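You operate a simulated robot arm through the tools that you are given. There is no shell and no other tool. Be economical: measure what you need, move in short steps, check, and stop when the job is done.

Carry out the task below with a simulated two-armed robot. There is one attempt and no reset: what you move stays moved.

JOB
Put the small wheel that says "B" from the top of table five in the yellow tray and the small wheel labelled "C" in the green tray. Turn the press five force dial to 30 tonnes. Put the brush from the side shelf of the cooling rack on the top of stand five. Put the card that says "B 425" on the top of stand five. Fetch the dark filter from the top shelf of the cooling rack and stand it on the top of stand six. Put the spindle from the top of the long bench on the top of table five. Take the roll marked "B 102" from the middle shelf of the cooling rack and put it on the silver plate on the top of the long bench. Do these in any order. Set down upright: card, dark filter, roll.

Only the result counts: the job must be done as asked and must still hold three seconds after the hand-in. Knocking over, shifting, dropping, spilling or breaking anything else fails it.

ROBOT AND FRAMES
Two 7-joint arms with two-finger parallel grippers on one trunk, on a base that drives. Base frame: it is fixed to the floor where the robot stands at the start and does not move with it; the origin is under the middle of the robot, x ahead of it, y to its left, z up; the surface under the hand at the start is at about z = 0.86. Units: m, rad, N and s.
The left shoulder is at the start at [0.08, 0.131, 0.947], the right one opposite. With the tool pointing down near the work surface each hand reaches from about 0.4 to 0.86 m from the robot's upright axis, wherever it stands, measured 20 degrees to its own side. Places, roughly: brush (14x7x4 cm) [1.1, 3.8, 1]; dark filter [1.5, 3.75, 1]; green tray [1, -0.5, 0.75]; plate (15x15x1 cm) [-1.5, 4.2, 0.9]; press five force dial [0.7, -2.1, 1.3]; roll [1.5, 3.75, 0.75]; small wheel [0.75, -0.25, 0.75]; spindle [0.5, 4.25, 1]; top of stand five [2, 0.4, 0.7]; top of stand six [-1.2, 0.4, 0.7]; top of table five [1.4, -0.4, 0.9]; yellow tray [0.5, -0.5, 0.75]. Payload 1.57 kg a hand.
The tool frame of a hand sits at the grasp point between the pads (the TCP): z along the fingers, y along the line on which they close. The tips reach 0.03 m beyond it. Largest opening 0.11 m; finger width 0.024, thickness 0.012; the body of the gripper, 0.048 by 0.112 m, starts 0.078 m behind the TCP.
Orientation is that of the tool frame in the base frame, as a unit quaternion [w, x, y, z]. With the fingers straight down and closing along the base's y, the tool's x points along the base's -x, its y along +y and its z along -z.

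CONTROLS
- The arms move only by the tool arm_command. It takes "left_series", "right_series" or both (then of equal length, played together; a hand with none holds still); each is one flat list of numbers, 7 for each row, row after row: the shift along the tool's x, y, z in mm, then the turn, a rotation vector about the tool's x, y, z in rad, then the finger opening in mm, from 0 to 110. In form: [dx, dy, dz, ax, ay, az, jaw, dx, dy, dz, ax, ay, az, jaw, ...]. A call has 1 to 10 rows; each row shifts and turns the commanded pose from where the row before left it, along the tool's axes as they then stand. A row lasts 0.2 s, in which the tool goes at most 0.05 m and 0.15 rad; a call with a longer step from one row to the next is refused whole, and so is a gripper value outside its range. Where a pose cannot be reached the arm comes as near as it can. A force on the tool above 40 N (or 10 N above the force at the start of the call, whichever is more), or a blocked arm, ends the call early, and 0.2 s more pass. Each finger travels about 0.108 m/s and halts on what it meets, pressing with about 42 N; the grip force reading is that of the motor and also rises with nothing between the fingers. The clock runs only during rows and for 0.2 s after the last one: add rows that do not move to give the fingers time. The reply holds the time, the measured pose of the TCP, the force on the tool along the base axes, the opening and the grip force, in the units named above and with some noise, with the torque about the TCP (base axes, N m) and any sound that the robot's microphone picked up, and new pictures: "show" is both (left out), scene, wrist or none (wrist: the cameras of the hands that moved).
- Cameras (640 x 400 px; columns grow to the right, rows downward): "scene" is now at [-0.0648, -0.0346, 1.4298]; the picture's right is [-0.35, -0.94, 0.00], its down [-0.52, 0.19, -0.83] and it looks along [0.78, -0.29, -0.56] (base axes); focal length 279 px, centre (320, 200). "left" rides on the left gripper at [0.07, -0.016, -0.141] in its tool frame; the picture's right is [0.23, 0.97, 0.00], its down [-0.86, 0.20, -0.48] and it looks along [-0.47, 0.11, 0.88] (tool axes); focal length 222 px, centre (320, 200). "right" rides on the right gripper at [0.07, 0.016, -0.141] in its tool frame; the picture's right is [-0.23, 0.97, 0.00], its down [-0.85, -0.20, -0.48] and it looks along [-0.47, -0.11, 0.88] (tool axes); focal length 222 px, centre (320, 200). There is no depth. A picture from a camera that has moved, and an enlarged one, comes with that camera's place and axes in the base frame and with its lens. The place of the scene camera against the robot may be out by one fixed shift of up to 0.018 m in any direction.
- base_move(legs): drives the robot by 1 to 6 legs, each [ahead, left, turn to the left] in m, m and rad, along the robot's own axes; the way and the turn of a leg run together, so that a leg with both is an arc; at most 1.5 m and 3.142 rad a leg. The arms and the cameras ride along, it lands a little off, and it stops where it bumps. It gives what a move gives, and a new picture of the scene camera.
- pan_tilt(pan, tilt): turns the head with the scene camera to pan (to the left, within 1.902 rad either way) and tilt (down, from -0.506 to 1.204), counted from straight ahead of the robot. It gives what a move gives, and a new picture of the scene camera.
- close_up(camera, box): a new picture of the part [left, top, right, bottom] of that camera's present view, enlarged. The clock stands still meanwhile.
- close_job(): hands the job in; it is judged then, once.

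Work in short steps. Places have to be worked out from the pictures, the camera data and where the tool is seen: move nearer, look again, correct. Check each grasp and each placing, and mend what went wrong. You have 217 turns and 260 pictures in all, those below and enlarged ones among them. Open the grippers and draw the arms clear of the work before you hand the job in, unless the task says otherwise; then end with one line.

The tools are called by a JSON object that holds its "fn" and its "kwargs". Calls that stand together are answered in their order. arm_command: Moves the arms, as the interface text tells. Its arguments: {"type":"object","properties":{"left_series":{"type":"array"},"right_series":{"type":"array"},"show":{"type":"string","enum":["both","scene","wrist","none"]}},"required":[]} The other tools are called the same way: base_move (legs) drives the base; pan_tilt (pan, tilt) turns the head that bears the scene camera; close_up (camera, box) takes an enlarged picture of a part of a camera's view; close_job () hands the job in.

At the start:

```text
time_s: 0.0
left_ee_pos: [0.5037, -0.0871, 1.0968]
left_ee_rot: [0.0, 0.0, 1.0, 0.0]
left_wrist_force: [-0.3, 0.7, 0.5]
left_moment: [0.0, -0.05, 0.04]
left_width: 0.1099
left_finger_force: 0.0
right_ee_pos: [0.3908, -0.5189, 1.1403]
right_ee_rot: [-0.001, 0.0, 1.0, 0.0]
right_wrist_force: [0.2, 0.0, -0.7]
right_moment: [0.0, -0.01, 0.02]
right_width: 0.1103
right_finger_force: 0.2
robot x, y, heading: [-0.0011, 0.0016, -0.002]
head pan, tilt: [-0.354, 0.592]
```

scene: 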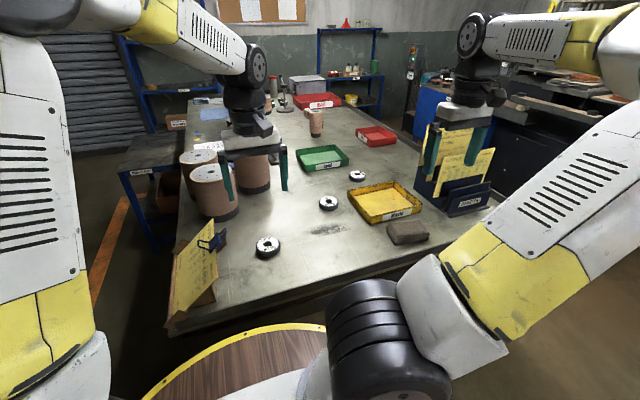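
right: 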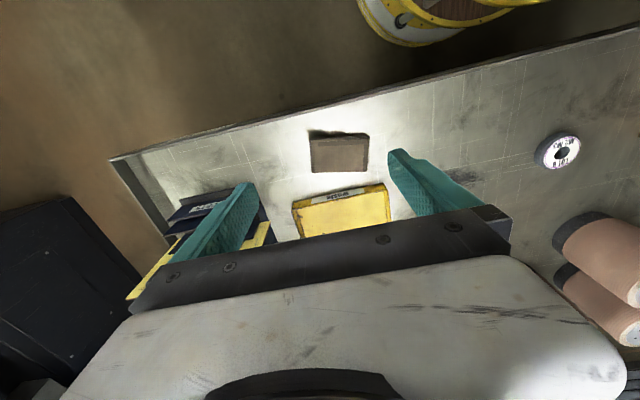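
left: 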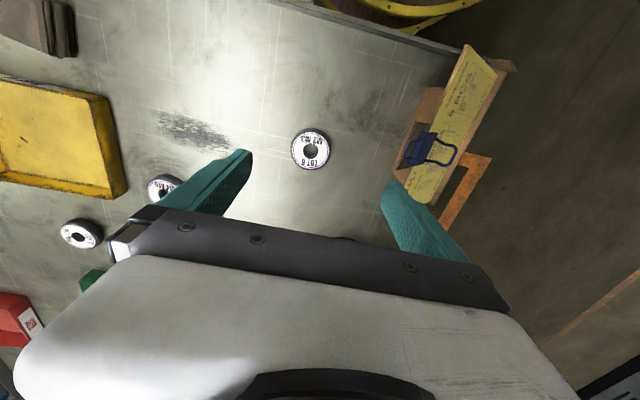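

I see three small wheels on the table, a card rack on the right and a clipboard on the left. I enlarge to read the labels.

{"fn": "close_up", "kwargs": {"camera": "scene", "box": [240, 140, 440, 265]}}

{"fn": "close_up", "kwargs": {"camera": "scene", "box": [400, 100, 520, 220]}}

{"fn": "close_up", "kwargs": {"camera": "left", "box": [40, 120, 340, 270]}}

```text
3.20 times, centred on (340, 202) of scene
camera zoom: at [-0.0648, -0.0346, 1.4298], right [-0.35, -0.94, 0.0], down [-0.52, 0.19, -0.83], along [0.78, -0.29, -0.56], focal length 893 px, centre (256, 192)
```

zoom: 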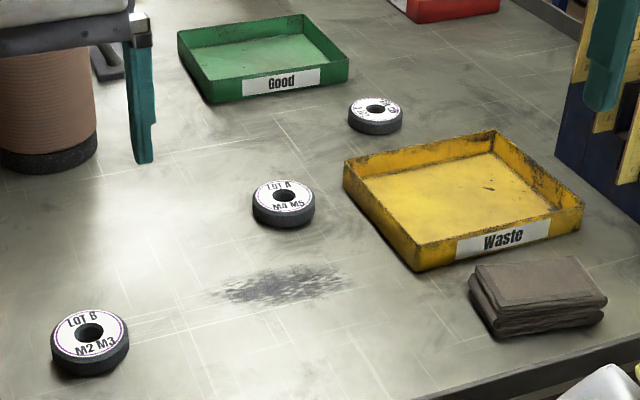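

```text
3.33 times, centred on (460, 160) of scene
camera zoom: at [-0.0648, -0.0346, 1.4298], right [-0.35, -0.94, 0.0], down [-0.52, 0.19, -0.83], along [0.78, -0.29, -0.56], focal length 930 px, centre (-147, 333)
```

zoom: 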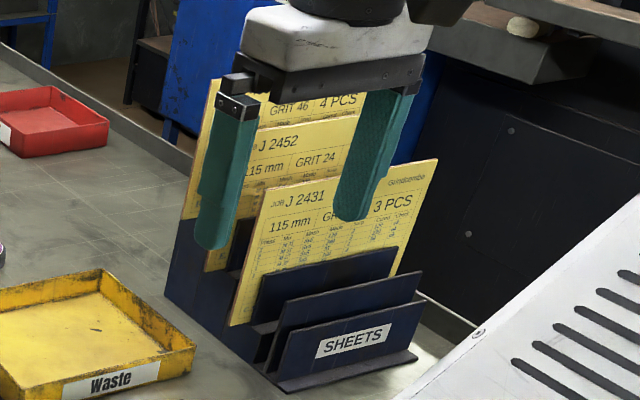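

```text
2.13 times, centred on (190, 195) of left
camera zoom: at [0.4345, -0.1039, 1.238], right [-0.23, 0.97, 0.0], down [0.86, 0.2, 0.48], along [0.47, 0.11, -0.88], focal length 474 px, centre (597, 211)
```

zoom: 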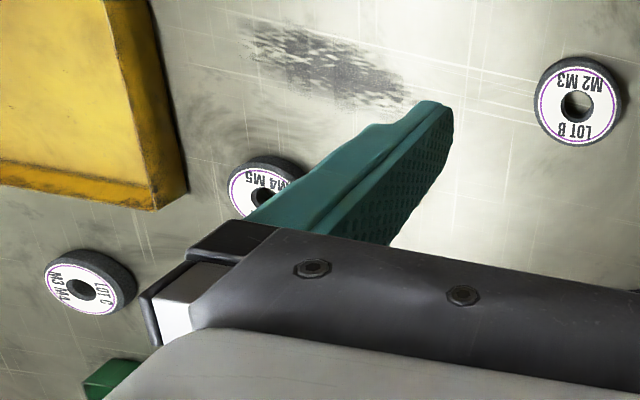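

Lot B is the near wheel and Lot C the far one. Next I look for the card B 425.

{"fn": "close_up", "kwargs": {"camera": "left", "box": [380, 30, 540, 230]}}

{"fn": "close_up", "kwargs": {"camera": "scene", "box": [120, 60, 420, 240]}}

```text
2.00 times, centred on (460, 130) of left
camera zoom: at [0.4345, -0.1039, 1.238], right [-0.23, 0.97, 0.0], down [0.86, 0.2, 0.48], along [0.47, 0.11, -0.88], focal length 444 px, centre (40, 340)
```

zoom: 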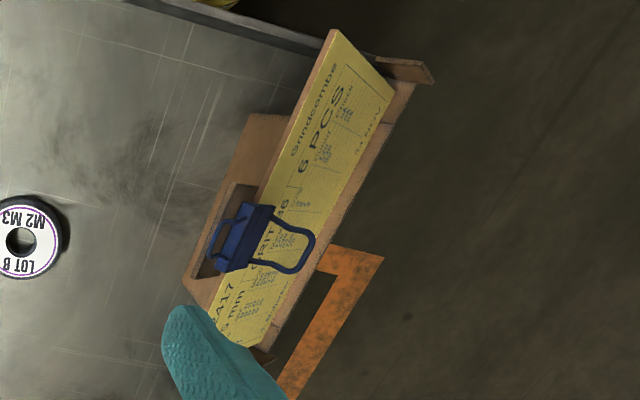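

```text
2.13 times, centred on (270, 150) of scene
camera zoom: at [-0.0648, -0.0346, 1.4298], right [-0.35, -0.94, 0.0], down [-0.52, 0.19, -0.83], along [0.78, -0.29, -0.56], focal length 595 px, centre (427, 307)
```

zoom: 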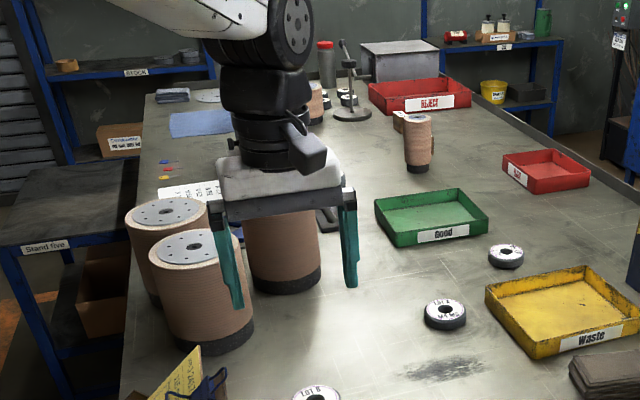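

Wheel B is at about [0.535,-0.098], C at about [0.807,-0.518]. I look down to see the base clearance and then look around the room.

{"fn": "pan_tilt", "kwargs": {"pan": 0.1, "tilt": 1.15}}

{"fn": "pan_tilt", "kwargs": {"pan": 0.7, "tilt": 0.4}}

{"fn": "pan_tilt", "kwargs": {"pan": 1.6, "tilt": 0.35}}

{"fn": "pan_tilt", "kwargs": {"pan": -1.4, "tilt": 0.3}}

```text
time_s: 1.0
left_ee_pos: [0.5053, -0.087, 1.0966]
left_ee_rot: [0.0, 0.0, 1.0, 0.0]
left_wrist_force: [0.6, 0.3, 0.1]
left_moment: [0.01, 0.02, -0.01]
left_width: 0.11
left_finger_force: 0.1
right_ee_pos: [0.3908, -0.5196, 1.1401]
right_ee_rot: [0.0, 0.0, 1.0, 0.0]
right_wrist_force: [-0.4, 0.3, -0.4]
right_moment: [0.02, -0.03, -0.02]
right_width: 0.11
right_finger_force: 0.1
robot x, y, heading: [0.0004, -0.0006, 0.001]
head pan, tilt: [0.099, 1.15]
camera scene: at [-0.0885, 0.002, 1.3874], right [0.1, -1.0, 0.0], down [-0.91, -0.09, -0.41], along [0.41, 0.04, -0.91], focal length 279 px, centre (320, 200)
```

scene: 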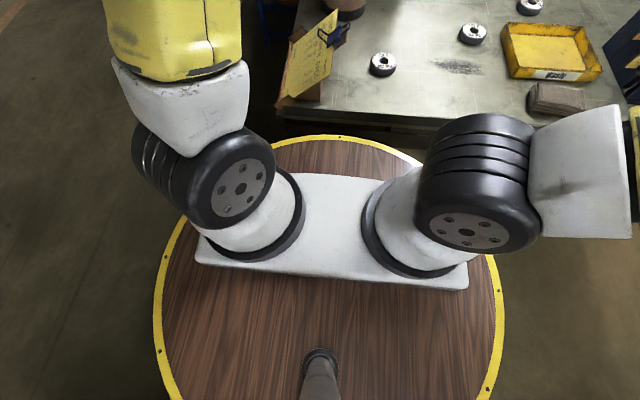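

```text
time_s: 2.1
left_ee_pos: [0.5039, -0.0873, 1.097]
left_ee_rot: [0.0, 0.0, 1.0, 0.0]
left_wrist_force: [0.4, 0.1, -0.3]
left_moment: [-0.03, 0.01, 0.04]
left_width: 0.1096
left_finger_force: 0.0
right_ee_pos: [0.3904, -0.5193, 1.1406]
right_ee_rot: [0.0, 0.0, 1.0, 0.0]
right_wrist_force: [0.0, 0.3, 0.7]
right_moment: [0.02, 0.05, 0.0]
right_width: 0.1101
right_finger_force: 0.0
robot x, y, heading: [-0.0013, -0.0001, -0.001]
head pan, tilt: [0.7, 0.4]
camera scene: at [-0.077, 0.0558, 1.4472], right [0.64, -0.77, 0.0], down [-0.3, -0.25, -0.92], along [0.7, 0.59, -0.39], focal length 279 px, centre (320, 200)
```

scene: 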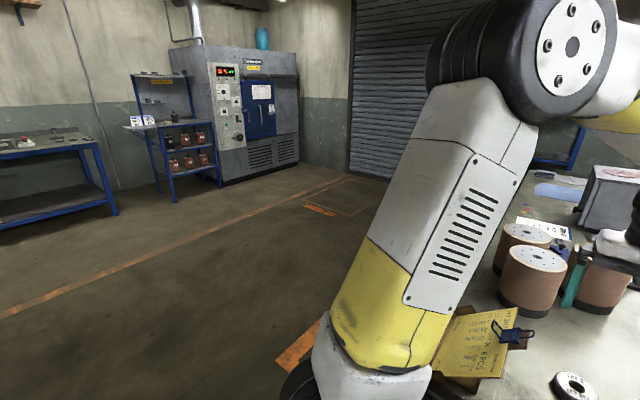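

```text
time_s: 3.3
left_ee_pos: [0.5041, -0.0884, 1.0966]
left_ee_rot: [0.0, 0.0, 1.0, 0.001]
left_wrist_force: [-0.3, 1.2, 0.5]
left_moment: [-0.01, -0.01, -0.01]
left_width: 0.1102
left_finger_force: 0.0
right_ee_pos: [0.3907, -0.519, 1.1409]
right_ee_rot: [0.0, 0.0, 1.0, 0.0]
right_wrist_force: [0.1, -0.1, 0.2]
right_moment: [0.02, 0.06, -0.01]
right_width: 0.1103
right_finger_force: 0.1
robot x, y, heading: [0.001, -0.0011, 0.003]
head pan, tilt: [1.6, 0.351]
camera scene: at [-0.1506, 0.0892, 1.4518], right [1.0, 0.03, 0.0], down [0.01, -0.34, -0.94], along [-0.03, 0.94, -0.34], focal length 279 px, centre (320, 200)
```

scene: 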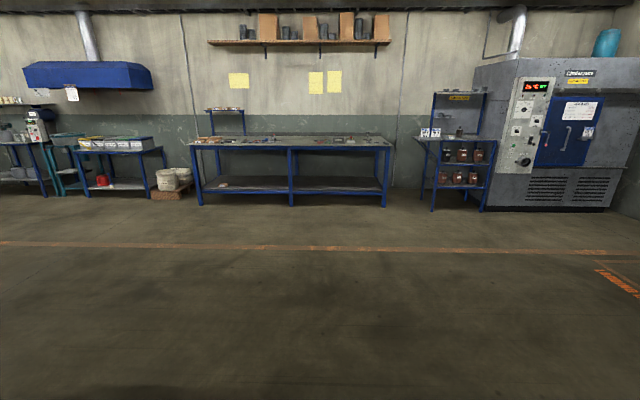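

```text
time_s: 5.9
left_ee_pos: [0.5046, -0.0878, 1.0959]
left_ee_rot: [0.0, 0.0, 1.0, 0.0]
left_wrist_force: [-0.1, 0.2, 0.6]
left_moment: [0.02, 0.03, 0.0]
left_width: 0.1098
left_finger_force: 0.0
right_ee_pos: [0.3898, -0.5196, 1.1413]
right_ee_rot: [-0.001, 0.001, 1.0, 0.0]
right_wrist_force: [-0.7, -0.5, 0.1]
right_moment: [0.03, -0.01, 0.01]
right_width: 0.11
right_finger_force: 0.0
robot x, y, heading: [-0.0003, -0.0035, -0.0]
head pan, tilt: [-1.4, 0.3]
camera scene: at [-0.132, -0.0958, 1.4565], right [-0.99, -0.17, 0.0], down [-0.05, 0.29, -0.96], along [0.16, -0.94, -0.3], focal length 279 px, centre (320, 200)
```

scene: 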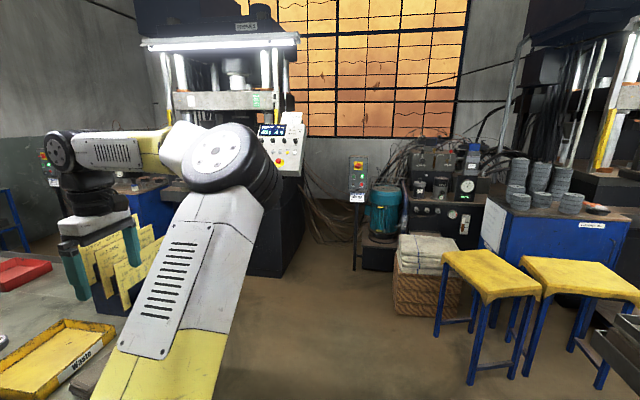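

Robot deck nearly touches the table edge, so C must be served from the table's right side later. I check the sheets in the rack from here, and the press.

{"fn": "close_up", "kwargs": {"camera": "scene", "box": [60, 200, 180, 320]}}

{"fn": "close_up", "kwargs": {"camera": "scene", "box": [240, 90, 340, 190]}}

{"fn": "pan_tilt", "kwargs": {"pan": -0.7, "tilt": 0.4}}

{"fn": "pan_tilt", "kwargs": {"pan": 0.0, "tilt": 0.4}}

```text
3.33 times, centred on (120, 260) of scene
camera zoom: at [-0.132, -0.0958, 1.4565], right [-0.99, -0.17, 0.0], down [-0.05, 0.29, -0.96], along [0.16, -0.94, -0.3], focal length 930 px, centre (987, 0)
```

zoom: 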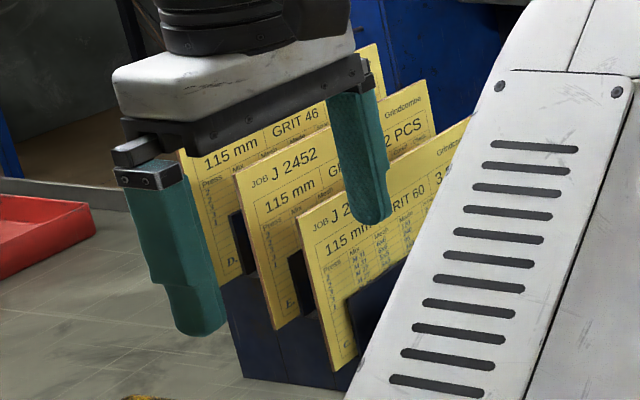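

```text
4.00 times, centred on (290, 140) of scene
camera zoom: at [-0.132, -0.0958, 1.4565], right [-0.99, -0.17, 0.0], down [-0.05, 0.29, -0.96], along [0.16, -0.94, -0.3], focal length 1116 px, centre (440, 440)
```

zoom: 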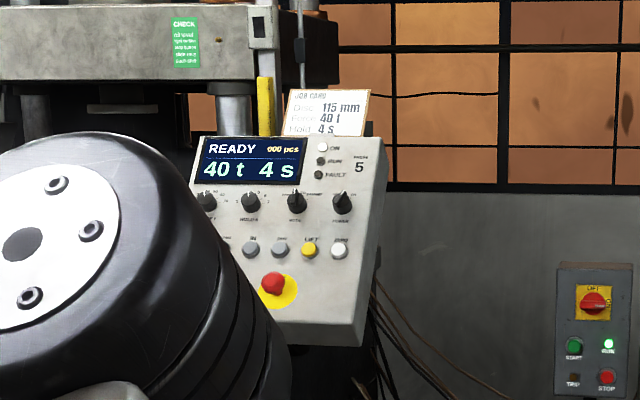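

```text
time_s: 6.9
left_ee_pos: [0.5046, -0.0884, 1.0964]
left_ee_rot: [0.0, 0.0, 1.0, 0.0]
left_wrist_force: [0.1, -0.2, 0.2]
left_moment: [0.0, 0.02, 0.01]
left_width: 0.11
left_finger_force: 0.0
right_ee_pos: [0.3901, -0.5198, 1.1406]
right_ee_rot: [0.0, 0.0, 1.0, 0.0]
right_wrist_force: [0.3, -0.3, -0.7]
right_moment: [0.0, 0.02, -0.02]
right_width: 0.1099
right_finger_force: 0.0
robot x, y, heading: [0.0011, -0.0017, -0.005]
head pan, tilt: [-0.7, 0.4]
camera scene: at [-0.0771, -0.0636, 1.4473], right [-0.64, -0.76, 0.0], down [-0.3, 0.25, -0.92], along [0.7, -0.59, -0.39], focal length 279 px, centre (320, 200)
```

scene: 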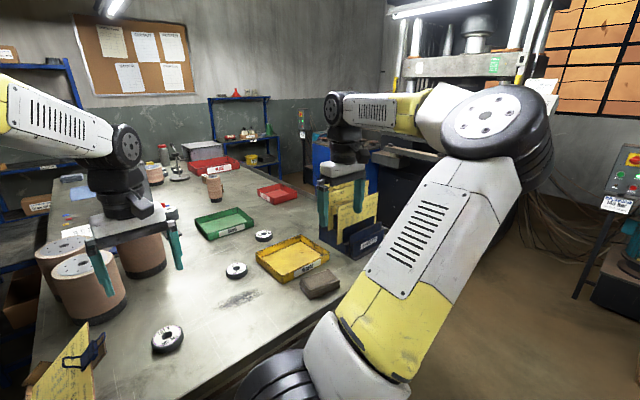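

```text
time_s: 8.0
left_ee_pos: [0.505, -0.087, 1.0962]
left_ee_rot: [0.0, 0.0, 1.0, 0.0]
left_wrist_force: [1.1, -0.1, -0.2]
left_moment: [0.0, -0.01, -0.03]
left_width: 0.11
left_finger_force: 0.1
right_ee_pos: [0.3906, -0.5187, 1.1407]
right_ee_rot: [0.0, 0.0, 1.0, 0.0]
right_wrist_force: [0.8, 0.2, 0.5]
right_moment: [-0.02, -0.02, -0.04]
right_width: 0.11
right_finger_force: 0.0
robot x, y, heading: [0.0002, -0.0026, -0.004]
head pan, tilt: [0.0, 0.4]
camera scene: at [-0.0552, -0.0039, 1.4473], right [0.0, -1.0, 0.0], down [-0.39, 0.0, -0.92], along [0.92, 0.0, -0.39], focal length 279 px, centre (320, 200)
```

scene: 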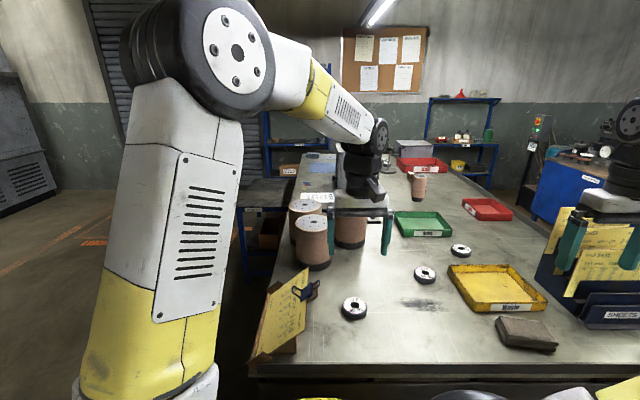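

Next I zoom the cooling rack and long bench from here for the card.

{"fn": "pan_tilt", "kwargs": {"pan": 1.35, "tilt": 0.2}}

{"fn": "close_up", "kwargs": {"camera": "scene", "box": [300, 80, 460, 180]}}

{"fn": "close_up", "kwargs": {"camera": "scene", "box": [60, 80, 320, 240]}}

```text
time_s: 9.5
left_ee_pos: [0.5047, -0.088, 1.0961]
left_ee_rot: [0.0, 0.0, 1.0, 0.0]
left_wrist_force: [-0.7, 0.0, -0.5]
left_moment: [-0.02, 0.02, 0.02]
left_width: 0.1101
left_finger_force: 0.0
right_ee_pos: [0.3897, -0.5196, 1.1408]
right_ee_rot: [0.0, 0.0, 1.0, 0.001]
right_wrist_force: [0.3, 0.0, 0.7]
right_moment: [-0.01, 0.03, 0.01]
right_width: 0.11
right_finger_force: 0.0
robot x, y, heading: [-0.0041, -0.0001, -0.003]
head pan, tilt: [1.349, 0.201]
camera scene: at [-0.1273, 0.087, 1.4658], right [0.98, -0.22, 0.0], down [-0.04, -0.19, -0.98], along [0.22, 0.96, -0.2], focal length 279 px, centre (320, 200)
```

scene: 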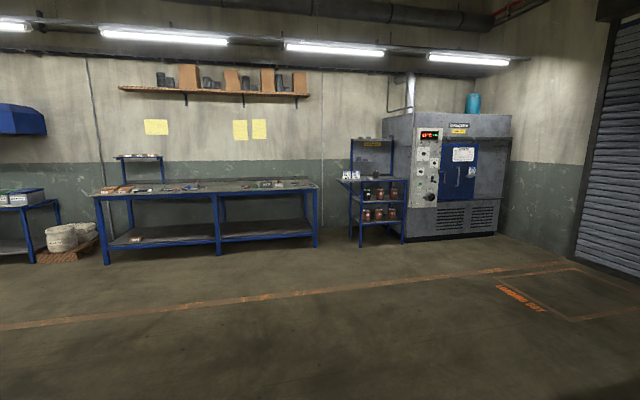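

```text
4.00 times, centred on (380, 130) of scene
camera zoom: at [-0.1273, 0.087, 1.4658], right [0.98, -0.22, 0.0], down [-0.04, -0.19, -0.98], along [0.22, 0.96, -0.2], focal length 1116 px, centre (80, 480)
```

zoom: 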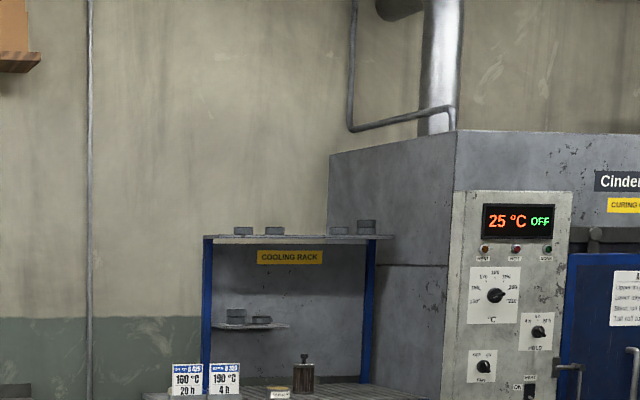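

```text
2.46 times, centred on (190, 160) of scene
camera zoom: at [-0.1273, 0.087, 1.4658], right [0.98, -0.22, 0.0], down [-0.04, -0.19, -0.98], along [0.22, 0.96, -0.2], focal length 687 px, centre (640, 298)
```

zoom: 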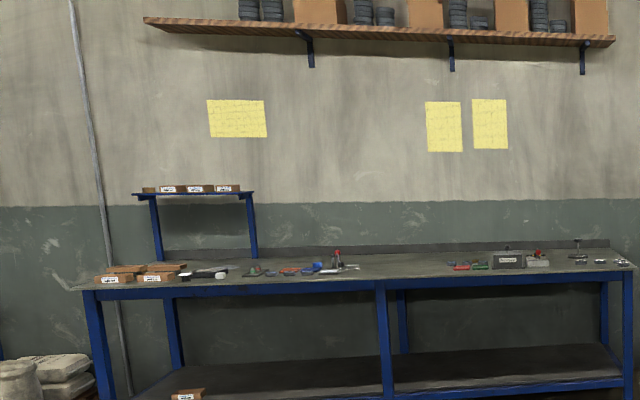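

The left card reads "Batch B 425" on the rack's side shelf. First, wheel B: I lift the left hand aside and bring the right hand over toward the wheel.

{"fn": "arm_command", "kwargs": {"left_series": [0, 0, -50, 0, 0, 0, 110, 0, 0, -50, 0, 0, 0, 110, 0, 0, -50, 0, 0, 0, 110, 0, 48, 0, 0, 0, 0, 110, 0, 48, 0, 0, 0, 0, 110, 0, 48, 0, 0, 0, 0, 110, 0, 48, 0, 0, 0, 0, 110, 0, 48, 0, 0, 0, 0, 110, 0, 48, 0, 0, 0, 0, 110, 0, 48, 0, 0, 0, 0, 110], "right_series": [0, 0, 0, 0, 0, 0, 110, 0, 0, 0, 0, 0, 0, 110, 0, 0, 0, 0, 0, 0, 110, -18, 45, 0, 0, 0, 0, 110, -18, 45, 0, 0, 0, 0, 110, -18, 45, 0, 0, 0, 0, 110, -18, 45, 0, 0, 0, 0, 110, -18, 45, 0, 0, 0, 0, 110, -18, 45, 0, 0, 0, 0, 110, -18, 45, 0, 0, 0, 0, 110], "show": "none"}}

{"fn": "arm_command", "kwargs": {"right_series": [-9, 45, 0, 0, 0, 0, 110, -9, 60, 0, 0, 0, 0, 110], "show": "none"}}

```text
time_s: 11.7
left_ee_pos: [0.5034, 0.2468, 1.2455]
left_ee_rot: [0.0, 0.0, 1.0, 0.001]
left_wrist_force: [-0.4, 0.5, 0.2]
left_moment: [0.06, -0.03, 0.0]
left_width: 0.11
left_finger_force: 0.1
right_ee_pos: [0.5159, -0.2048, 1.1397]
right_ee_rot: [-0.001, 0.001, 1.0, -0.001]
right_wrist_force: [0.9, -0.8, 0.5]
right_moment: [0.05, 0.01, 0.01]
right_width: 0.1101
right_finger_force: 0.0
robot x, y, heading: [0.0029, -0.0026, -0.002]
head pan, tilt: [1.349, 0.201]
```

```text
refused: row 2 steps farther than a row can; nothing moved
```

The right hand is at [0.516,-0.205]; I finish moving over the wheel and go down part way to look.

{"fn": "arm_command", "kwargs": {"right_series": [-6, 36, 0, 0, 0, 0, 110, -6, 36, 0, 0, 0, 0, 110, -7, 35, 0, 0, 0, 0, 110, 0, 0, 48, 0, 0, 0, 110, 0, 0, 48, 0, 0, 0, 110, 0, 0, 0, 0, 0, 0, 110], "show": "wrist"}}

```text
time_s: 13.1
left_ee_pos: [0.5031, 0.2482, 1.2455]
left_ee_rot: [0.0, 0.0, 1.0, 0.0]
left_wrist_force: [0.3, -0.6, -0.1]
left_moment: [-0.02, -0.01, 0.02]
left_width: 0.1099
left_finger_force: 0.2
right_ee_pos: [0.53, -0.1364, 1.0465]
right_ee_rot: [0.0, 0.0, 1.0, 0.0]
right_wrist_force: [-0.8, 0.1, -0.2]
right_moment: [-0.01, -0.01, 0.01]
right_width: 0.1099
right_finger_force: 0.1
right hand out of reach, approached as far as the arm can: row 2, 3
robot x, y, heading: [0.0021, 0.003, -0.005]
head pan, tilt: [1.349, 0.201]
camera right: at [0.4597, -0.1202, 1.1894], right [0.23, 0.97, 0.0], down [0.85, -0.2, 0.48], along [0.47, -0.11, -0.88], focal length 222 px, centre (320, 200)
```

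right: 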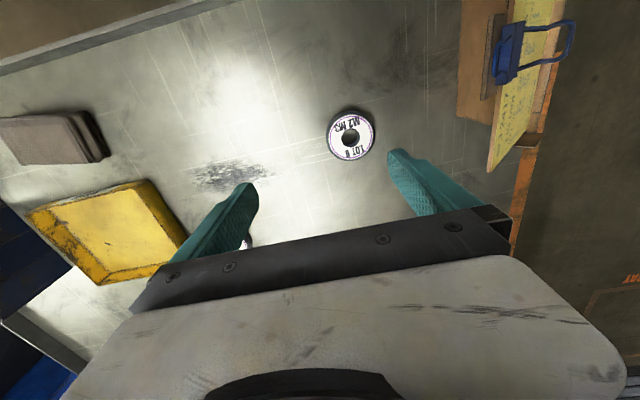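

The wheel is at about [0.533,-0.095]; the hand stopped 4 cm short in y. I descend and try the last 4 cm lower.

{"fn": "arm_command", "kwargs": {"right_series": [0, 0, 40, 0, 0, 0, 110, 0, 20, 20, 0, 0, 0, 110, -3, 20, 0, 0, 0, 0, 110, 0, 0, 0, 0, 0, 0, 110], "show": "none"}}

```text
time_s: 14.1
left_ee_pos: [0.5034, 0.2469, 1.2442]
left_ee_rot: [0.0, 0.001, 1.0, 0.0]
left_wrist_force: [0.0, 0.1, -0.7]
left_moment: [-0.02, -0.03, -0.01]
left_width: 0.1098
left_finger_force: 0.0
right_ee_pos: [0.5291, -0.1367, 1.0068]
right_ee_rot: [0.001, 0.0, 1.0, 0.0]
right_wrist_force: [-0.7, 0.0, -0.8]
right_moment: [0.0, 0.02, -0.01]
right_width: 0.1101
right_finger_force: 0.0
right hand out of reach, approached as far as the arm can: row 2, 3
robot x, y, heading: [0.001, -0.002, 0.0]
head pan, tilt: [1.349, 0.201]
```

Blocked by joint limits at this yaw; I turn the hand 0.6 rad to the left and try again.

{"fn": "arm_command", "kwargs": {"right_series": [0, 0, 0, 0, 0, -0.15, 110, 0, 0, 0, 0, 0, -0.15, 110, 0, 0, 0, 0, 0, -0.15, 110, 0, 0, 0, 0, 0, -0.15, 110, -13, 16, 0, 0, 0, 0, 110, -13, 16, 0, 0, 0, 0, 110, 0, 0, 0, 0, 0, 0, 110], "show": "wrist"}}

```text
time_s: 15.7
left_ee_pos: [0.5042, 0.2463, 1.2452]
left_ee_rot: [-0.001, 0.0, 1.0, 0.0]
left_wrist_force: [-0.3, -0.2, -0.6]
left_moment: [0.01, -0.02, -0.03]
left_width: 0.11
left_finger_force: 0.1
right_ee_pos: [0.5301, -0.1373, 1.0076]
right_ee_rot: [0.0, -0.296, 0.955, 0.001]
right_wrist_force: [0.8, -0.5, 0.4]
right_moment: [0.01, 0.01, 0.02]
right_width: 0.1102
right_finger_force: 0.2
right hand out of reach, approached as far as the arm can: row 5, 6
robot x, y, heading: [0.0034, -0.0018, 0.001]
head pan, tilt: [1.349, 0.201]
camera right: at [0.462, -0.1626, 1.1498], right [-0.36, 0.93, 0.0], down [0.82, 0.32, 0.48], along [0.45, 0.17, -0.88], focal length 222 px, centre (320, 200)
```

right: 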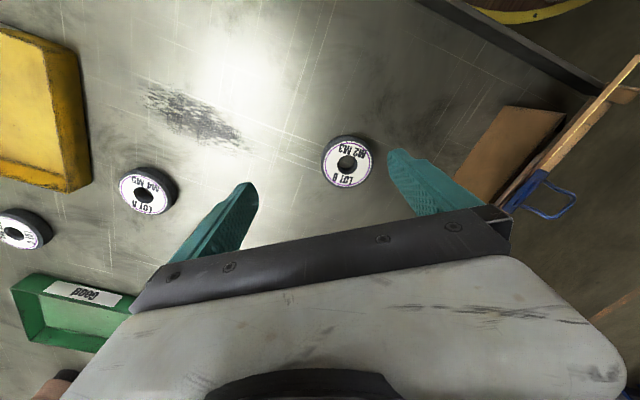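

The limit holds near y=-0.137, so I shift the base 6 cm left (2 cm back for clearance), with the hand high enough to clear everything.

{"fn": "base_move", "kwargs": {"legs": [[-0.015, 0.07, 0]]}}

```text
time_s: 16.7
left_ee_pos: [0.4873, 0.317, 1.2447]
left_ee_rot: [0.0, 0.0, 1.0, 0.0]
left_wrist_force: [-0.1, -0.5, 0.3]
left_moment: [0.0, 0.01, -0.01]
left_width: 0.11
left_finger_force: 0.2
right_ee_pos: [0.5141, -0.0657, 1.008]
right_ee_rot: [0.0, -0.296, 0.955, 0.0]
right_wrist_force: [-0.6, -0.9, -0.2]
right_moment: [0.03, 0.02, -0.06]
right_width: 0.1099
right_finger_force: 0.1
robot x, y, heading: [-0.0149, 0.0691, 0.002]
head pan, tilt: [1.349, 0.201]
camera scene: at [-0.1424, 0.1567, 1.4658], right [0.98, -0.22, 0.0], down [-0.04, -0.19, -0.98], along [0.21, 0.96, -0.2], focal length 279 px, centre (320, 200)
```

scene: 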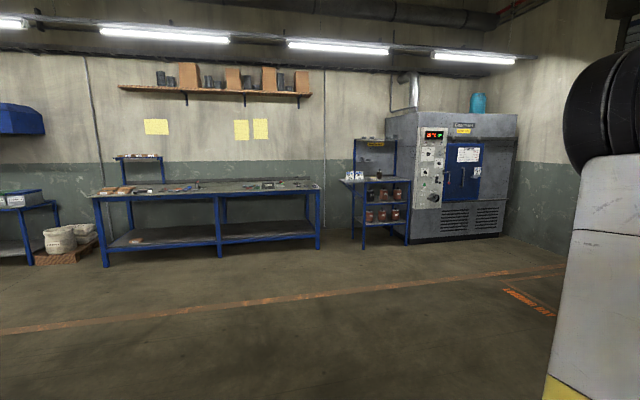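

Shift by tool y −38 mm to centre on the wheel and descend to z≈0.897.

{"fn": "arm_command", "kwargs": {"right_series": [1, -38, 0, 0, 0, 0, 110, 0, 0, 40, 0, 0, 0, 110, 0, 0, 35, 0, 0, 0, 110, 0, 0, 35, 0, 0, 0, 110, 0, 0, 0, 0, 0, 0, 110], "show": "wrist"}}

```text
time_s: 17.9
left_ee_pos: [0.4886, 0.3171, 1.2473]
left_ee_rot: [-0.001, 0.0, 1.0, 0.0]
left_wrist_force: [-0.4, -0.5, 0.4]
left_moment: [0.02, 0.02, 0.01]
left_width: 0.11
left_finger_force: 0.0
right_ee_pos: [0.5352, -0.0979, 0.8961]
right_ee_rot: [0.0, -0.296, 0.955, 0.0]
right_wrist_force: [0.3, -0.3, 0.5]
right_moment: [0.01, -0.01, -0.04]
right_width: 0.1104
right_finger_force: 0.0
robot x, y, heading: [-0.0125, 0.0722, 0.0]
head pan, tilt: [1.349, 0.201]
camera right: at [0.4676, -0.1241, 1.0389], right [-0.36, 0.93, 0.0], down [0.82, 0.32, 0.48], along [0.45, 0.17, -0.88], focal length 222 px, centre (320, 200)
```

right: 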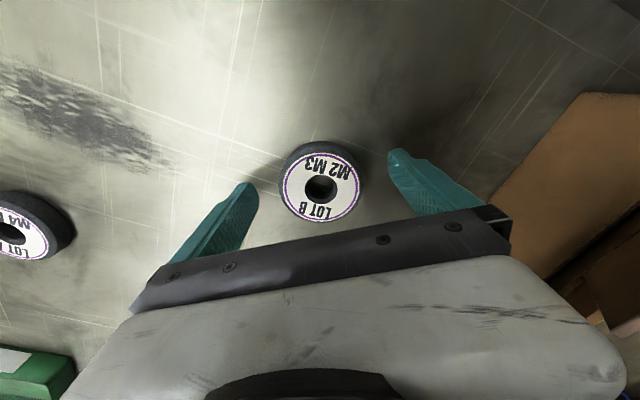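

Centred. Close and lift.

{"fn": "arm_command", "kwargs": {"right_series": [0, 0, 0, 0, 0, 0, 0, 0, 0, 0, 0, 0, 0, 0, 0, 0, 0, 0, 0, 0, 0, 0, 0, 0, 0, 0, 0, 0, 0, 0, -40, 0, 0, 0, 0, 0, 0, -50, 0, 0, 0, 0, 0, 0, -50, 0, 0, 0, 0, 0, 0, 0, 0, 0, 0, 0], "show": "wrist"}}

```text
time_s: 19.7
left_ee_pos: [0.4881, 0.3181, 1.2456]
left_ee_rot: [0.0, 0.0, 1.0, 0.0]
left_wrist_force: [-0.1, -0.6, 0.8]
left_moment: [0.02, -0.01, 0.01]
left_width: 0.11
left_finger_force: 0.1
right_ee_pos: [0.5357, -0.098, 1.0377]
right_ee_rot: [0.0, -0.296, 0.955, 0.001]
right_wrist_force: [-0.2, 0.1, -1.6]
right_moment: [-0.02, 0.02, 0.01]
right_width: 0.0669
right_finger_force: 42.2
robot x, y, heading: [-0.016, 0.0696, 0.004]
head pan, tilt: [1.349, 0.201]
camera right: at [0.4678, -0.1235, 1.1805], right [-0.36, 0.93, 0.0], down [0.82, 0.32, 0.48], along [0.45, 0.17, -0.88], focal length 222 px, centre (320, 200)
```

right: 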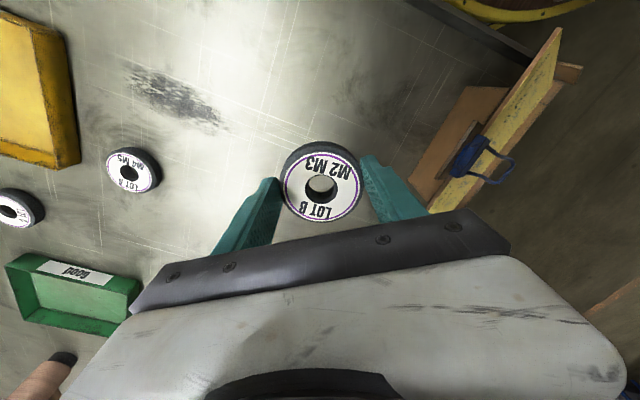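

Gripped (67 mm). I turn the hand back and carry it toward the yellow tray.

{"fn": "arm_command", "kwargs": {"right_series": [0, 0, 0, 0, 0, 0.15, 0, 0, 0, 0, 0, 0, 0.15, 0, 0, 0, 0, 0, 0, 0.15, 0, 0, 0, 0, 0, 0, 0.15, 0, -7, -47, 0, 0, 0, 0, 0, -7, -47, 0, 0, 0, 0, 0, -7, -47, 0, 0, 0, 0, 0, -7, -47, 0, 0, 0, 0, 0, -7, -47, 0, 0, 0, 0, 0, -7, -47, 0, 0, 0, 0, 0], "show": "none"}}

{"fn": "arm_command", "kwargs": {"right_series": [-7, -47, 0, 0, 0, 0, 0, -7, -47, 0, 0, 0, 0, 0, -7, -47, 0, 0, 0, 0, 0, 0, 0, 0, 0, 0, 0, 0], "show": "wrist"}}

```text
time_s: 21.9
left_ee_pos: [0.488, 0.3181, 1.246]
left_ee_rot: [0.0, 0.001, 1.0, 0.001]
left_wrist_force: [0.5, 0.8, -0.4]
left_moment: [0.0, -0.03, 0.0]
left_width: 0.11
left_finger_force: 0.1
right_ee_pos: [0.5767, -0.3805, 1.0363]
right_ee_rot: [-0.001, 0.0, 1.0, 0.0]
right_wrist_force: [-0.1, 0.1, -1.7]
right_moment: [-0.02, 0.02, -0.01]
right_width: 0.0668
right_finger_force: 42.4
robot x, y, heading: [-0.0184, 0.0704, 0.006]
head pan, tilt: [1.349, 0.201]
```

```text
time_s: 22.9
left_ee_pos: [0.4875, 0.3175, 1.246]
left_ee_rot: [0.0, 0.0, 1.0, 0.0]
left_wrist_force: [0.4, -1.3, 0.3]
left_moment: [0.01, -0.01, 0.01]
left_width: 0.1099
left_finger_force: 0.0
right_ee_pos: [0.5993, -0.5218, 1.0349]
right_ee_rot: [0.0, -0.001, 1.0, 0.0]
right_wrist_force: [0.3, -0.2, -1.9]
right_moment: [0.02, 0.0, 0.0]
right_width: 0.0665
right_finger_force: 41.6
robot x, y, heading: [-0.0181, 0.0687, -0.001]
head pan, tilt: [1.349, 0.201]
camera right: at [0.5278, -0.5054, 1.1782], right [0.23, 0.97, 0.0], down [0.86, -0.2, 0.48], along [0.47, -0.11, -0.88], focal length 222 px, centre (320, 200)
```

right: 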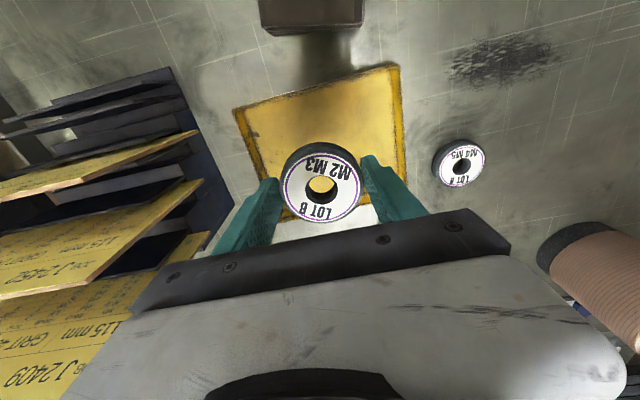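

Tray spans x 0.535–0.70, y −0.61…−0.42. I centre the wheel on it and descend.

{"fn": "arm_command", "kwargs": {"right_series": [-14, 8, 0, 0, 0, 0, 0, 0, 0, 45, 0, 0, 0, 0, 0, 0, 45, 0, 0, 0, 0, 0, 0, 32, 0, 0, 0, 0, 0, 0, 4, 0, 0, 0, 0, 0, 0, 4, 0, 0, 0, 0, 0, 0, 0, 0, 0, 0, 0], "show": "wrist"}}

```text
time_s: 24.5
left_ee_pos: [0.4886, 0.3171, 1.2453]
left_ee_rot: [0.0, 0.0, 1.0, 0.001]
left_wrist_force: [1.0, 0.0, -0.4]
left_moment: [0.01, 0.02, 0.01]
left_width: 0.11
left_finger_force: 0.1
right_ee_pos: [0.6116, -0.5126, 0.9071]
right_ee_rot: [0.0, 0.0, 1.0, 0.0]
right_wrist_force: [-0.2, -0.1, -2.0]
right_moment: [0.0, 0.07, 0.01]
right_width: 0.0668
right_finger_force: 41.9
robot x, y, heading: [-0.0145, 0.0691, 0.002]
head pan, tilt: [1.349, 0.201]
camera right: at [0.5419, -0.4975, 1.0499], right [0.23, 0.97, 0.0], down [0.86, -0.2, 0.48], along [0.47, -0.11, -0.88], focal length 222 px, centre (320, 200)
```

right: 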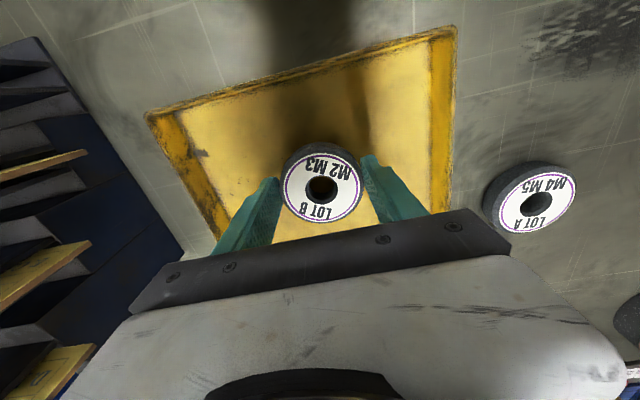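

In the tray with room around. A few more millimetres, then release and lift.

{"fn": "arm_command", "kwargs": {"right_series": [0, 0, 3, 0, 0, 0, 0, 0, 0, 3, 0, 0, 0, 0, 0, 0, 0, 0, 0, 0, 85, 0, 0, 0, 0, 0, 0, 85, 0, 0, -40, 0, 0, 0, 85, 0, 0, -50, 0, 0, 0, 85, 0, 0, -50, 0, 0, 0, 85], "show": "wrist"}}

```text
time_s: 26.1
left_ee_pos: [0.4882, 0.3174, 1.2449]
left_ee_rot: [0.001, 0.0, 1.0, 0.0]
left_wrist_force: [0.7, 0.6, -1.0]
left_moment: [0.0, 0.03, -0.01]
left_width: 0.1098
left_finger_force: 0.1
right_ee_pos: [0.6124, -0.5132, 1.041]
right_ee_rot: [0.0, 0.0, 1.0, 0.0]
right_wrist_force: [0.2, -0.6, -0.1]
right_moment: [0.07, 0.0, 0.02]
right_width: 0.0849
right_finger_force: 0.0
robot x, y, heading: [-0.0156, 0.0678, -0.001]
head pan, tilt: [1.349, 0.201]
camera right: at [0.5414, -0.4978, 1.1839], right [0.23, 0.97, 0.0], down [0.86, -0.2, 0.48], along [0.47, -0.11, -0.88], focal length 222 px, centre (320, 200)
```

right: 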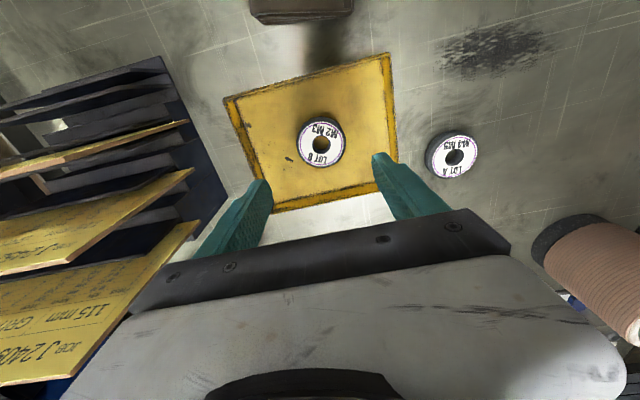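

Wheel B lies in the yellow tray. I draw the right hand up and in for travel.

{"fn": "arm_command", "kwargs": {"right_series": [0, 0, -40, 0, 0, 0, 85, 20, 30, -25, 0, 0, 0, 85, 20, 35, -22, 0, 0, 0, 85, 20, 35, -22, 0, 0, 0, 85, 20, 35, -22, 0, 0, 0, 85, 20, 35, -22, 0, 0, 0, 85, 20, 35, -22, 0, 0, 0, 85, 20, 35, -22, 0, 0, 0, 85, 20, 35, -10, 0, 0, 0, 85, 20, 35, 0, 0, 0, 0, 85], "left_series": [10, 0, 0, 0, 0, 0, 110, 10, 0, 0, 0, 0, 0, 110, 10, 0, 0, 0, 0, 0, 110, 10, 0, 0, 0, 0, 0, 110, 10, 0, 0, 0, 0, 0, 110, 10, 0, 0, 0, 0, 0, 110, 10, 0, 0, 0, 0, 0, 110, 10, 0, 0, 0, 0, 0, 110, 0, 0, 0, 0, 0, 0, 110, 0, 0, 0, 0, 0, 0, 110], "show": "none"}}

{"fn": "base_move", "kwargs": {"legs": [[-0.15, 0, 0], [0, -0.9, 0]]}}

{"fn": "pan_tilt", "kwargs": {"pan": -0.5, "tilt": 0.5}}

```text
time_s: 28.3
left_ee_pos: [0.408, 0.3171, 1.2451]
left_ee_rot: [0.001, -0.001, 1.0, -0.001]
left_wrist_force: [0.3, -0.7, 0.1]
left_moment: [0.03, -0.01, 0.01]
left_width: 0.1102
left_finger_force: 0.0
right_ee_pos: [0.4316, -0.2039, 1.2467]
right_ee_rot: [-0.001, 0.0, 1.0, 0.0]
right_wrist_force: [1.8, -1.1, -0.6]
right_moment: [0.03, 0.06, 0.02]
right_width: 0.085
right_finger_force: 0.0
robot x, y, heading: [-0.0133, 0.0686, 0.002]
head pan, tilt: [1.349, 0.201]
```

```text
time_s: 34.0
left_ee_pos: [0.2588, -0.5807, 1.2452]
left_ee_rot: [0.0, -0.002, 1.0, 0.0]
left_wrist_force: [-1.1, 0.5, 0.2]
left_moment: [0.0, -0.01, -0.04]
left_width: 0.1099
left_finger_force: 0.1
right_ee_pos: [0.2852, -1.101, 1.2479]
right_ee_rot: [0.0, -0.002, 1.0, 0.0]
right_wrist_force: [0.3, -0.2, 0.4]
right_moment: [-0.02, 0.01, -0.02]
right_width: 0.0851
right_finger_force: 0.1
robot x, y, heading: [-0.1615, -0.8281, 0.009]
head pan, tilt: [1.349, 0.201]
camera scene: at [-0.2908, -0.7427, 1.4658], right [0.98, -0.22, 0.0], down [-0.04, -0.19, -0.98], along [0.21, 0.96, -0.2], focal length 279 px, centre (320, 200)
```

scene: 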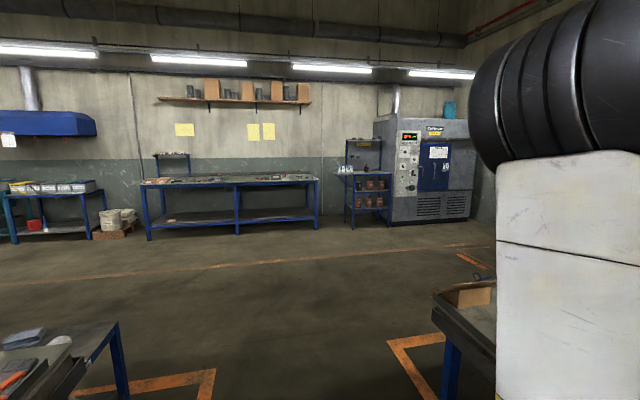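

```text
time_s: 35.9
left_ee_pos: [0.2576, -0.5804, 1.2457]
left_ee_rot: [0.0, -0.002, 1.0, -0.001]
left_wrist_force: [-0.8, 0.3, -0.2]
left_moment: [0.03, 0.01, 0.01]
left_width: 0.1101
left_finger_force: 0.1
right_ee_pos: [0.2846, -1.1007, 1.2467]
right_ee_rot: [0.0, -0.002, 1.0, 0.0]
right_wrist_force: [0.2, -0.7, -0.8]
right_moment: [0.02, -0.01, -0.01]
right_width: 0.0851
right_finger_force: 0.0
robot x, y, heading: [-0.167, -0.8305, 0.003]
head pan, tilt: [-0.499, 0.499]
camera scene: at [-0.2309, -0.8769, 1.4381], right [-0.47, -0.88, 0.0], down [-0.42, 0.23, -0.88], along [0.77, -0.42, -0.48], focal length 279 px, centre (320, 200)
```

scene: 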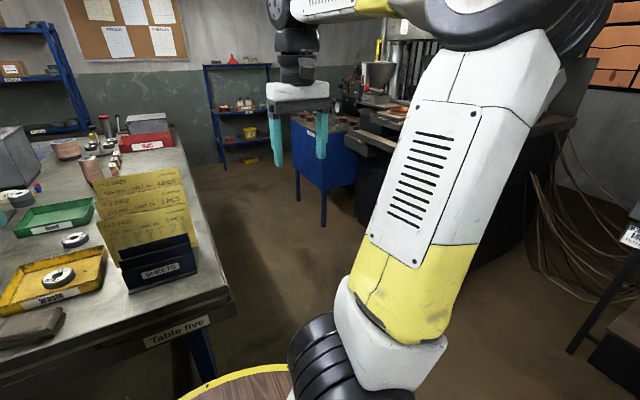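

Aisle runs between y≈−0.93 and ≈−1.9. I move right to y≈−1.36 and look again before entering.

{"fn": "base_move", "kwargs": {"legs": [[0, -0.53, 0]]}}

{"fn": "pan_tilt", "kwargs": {"pan": -0.1, "tilt": 0.6}}

```text
time_s: 38.9
left_ee_pos: [0.2626, -1.1079, 1.2457]
left_ee_rot: [0.0, -0.005, 1.0, 0.0]
left_wrist_force: [0.4, -0.5, 0.3]
left_moment: [0.0, -0.03, -0.01]
left_width: 0.1103
left_finger_force: 0.0
right_ee_pos: [0.2895, -1.6275, 1.2469]
right_ee_rot: [0.0, -0.005, 1.0, 0.0]
right_wrist_force: [0.5, -0.3, 0.4]
right_moment: [-0.01, -0.02, 0.02]
right_width: 0.0849
right_finger_force: 0.1
robot x, y, heading: [-0.1598, -1.359, 0.008]
head pan, tilt: [-0.499, 0.499]
camera scene: at [-0.2272, -1.4071, 1.4381], right [-0.47, -0.88, 0.0], down [-0.42, 0.23, -0.88], along [0.77, -0.41, -0.48], focal length 279 px, centre (320, 200)
```

scene: 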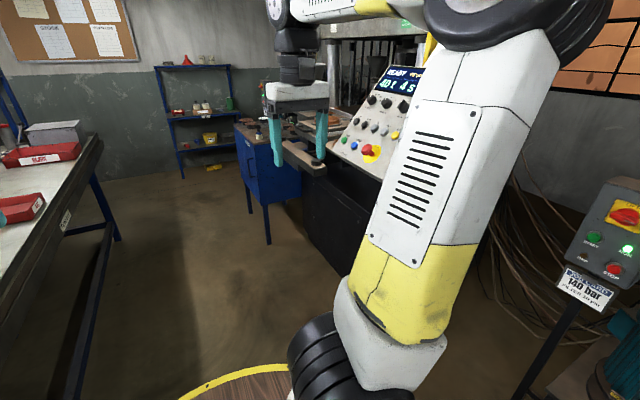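

```text
time_s: 39.8
left_ee_pos: [0.2622, -1.1088, 1.2453]
left_ee_rot: [0.0, -0.004, 1.0, 0.0]
left_wrist_force: [0.8, -0.2, 0.1]
left_moment: [-0.01, -0.01, 0.02]
left_width: 0.11
left_finger_force: 0.1
right_ee_pos: [0.2887, -1.6281, 1.2462]
right_ee_rot: [0.001, -0.004, 1.0, 0.0]
right_wrist_force: [-0.5, -0.1, 0.2]
right_moment: [0.02, -0.04, -0.01]
right_width: 0.085
right_finger_force: 0.1
robot x, y, heading: [-0.1619, -1.3537, 0.009]
head pan, tilt: [-0.099, 0.6]
camera scene: at [-0.2195, -1.3724, 1.4291], right [-0.09, -1.0, 0.0], down [-0.56, 0.05, -0.83], along [0.82, -0.08, -0.56], focal length 279 px, centre (320, 200)
```

scene: 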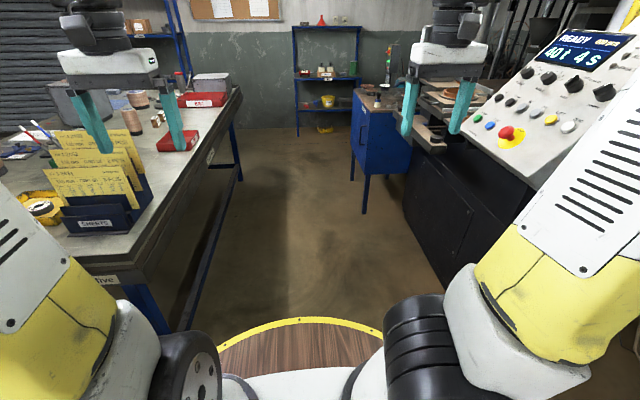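

The aisle is clear. I drive to x≈1.1 and turn left to face the table.

{"fn": "base_move", "kwargs": {"legs": [[1.26, 0, 0], [0, 0, 1.56]]}}

{"fn": "pan_tilt", "kwargs": {"pan": 0.25, "tilt": 0.8}}

```text
time_s: 50.0
left_ee_pos: [0.86, -0.9246, 1.2448]
left_ee_rot: [0.0, -0.705, 0.709, -0.001]
left_wrist_force: [0.1, 0.0, 0.5]
left_moment: [-0.01, 0.02, -0.02]
left_width: 0.1098
left_finger_force: 0.0
right_ee_pos: [1.3819, -0.9021, 1.2465]
right_ee_rot: [0.0, -0.705, 0.709, 0.0]
right_wrist_force: [0.1, -0.2, 0.0]
right_moment: [0.02, 0.0, 0.03]
right_width: 0.0849
right_finger_force: 0.0
robot x, y, heading: [1.1074, -1.3507, 1.567]
head pan, tilt: [-0.099, 0.6]
camera scene: at [1.1061, -1.4024, 1.429], right [0.99, -0.1, 0.0], down [-0.06, -0.56, -0.82], along [0.09, 0.82, -0.57], focal length 279 px, centre (320, 200)
```

scene: 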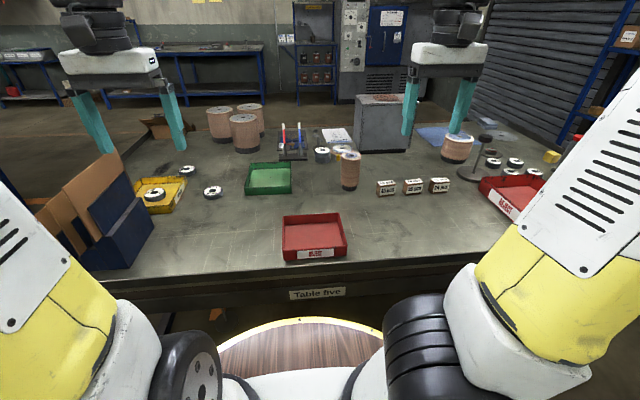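

```text
time_s: 50.8
left_ee_pos: [0.8611, -0.9217, 1.2468]
left_ee_rot: [0.001, -0.705, 0.709, 0.0]
left_wrist_force: [-0.8, 0.5, -1.0]
left_moment: [0.02, 0.0, 0.02]
left_width: 0.11
left_finger_force: 0.0
right_ee_pos: [1.3822, -0.9019, 1.2475]
right_ee_rot: [0.0, -0.705, 0.709, 0.0]
right_wrist_force: [-0.1, 0.2, -0.5]
right_moment: [0.01, -0.02, 0.02]
right_width: 0.085
right_finger_force: 0.0
robot x, y, heading: [1.1078, -1.3461, 1.569]
head pan, tilt: [0.25, 0.799]
camera scene: at [1.0774, -1.412, 1.4122], right [0.97, 0.24, 0.0], down [0.17, -0.7, -0.7], along [-0.17, 0.68, -0.72], focal length 279 px, centre (320, 200)
```

scene: 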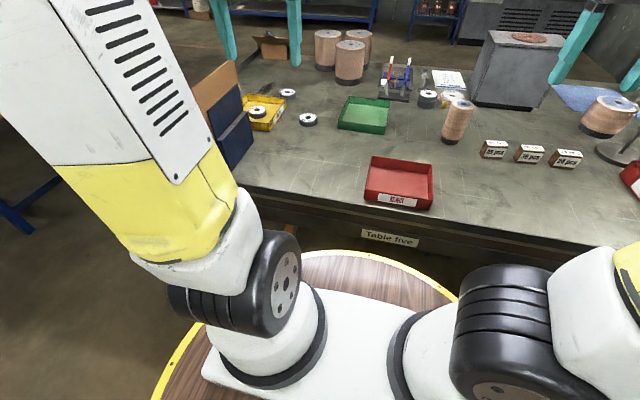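

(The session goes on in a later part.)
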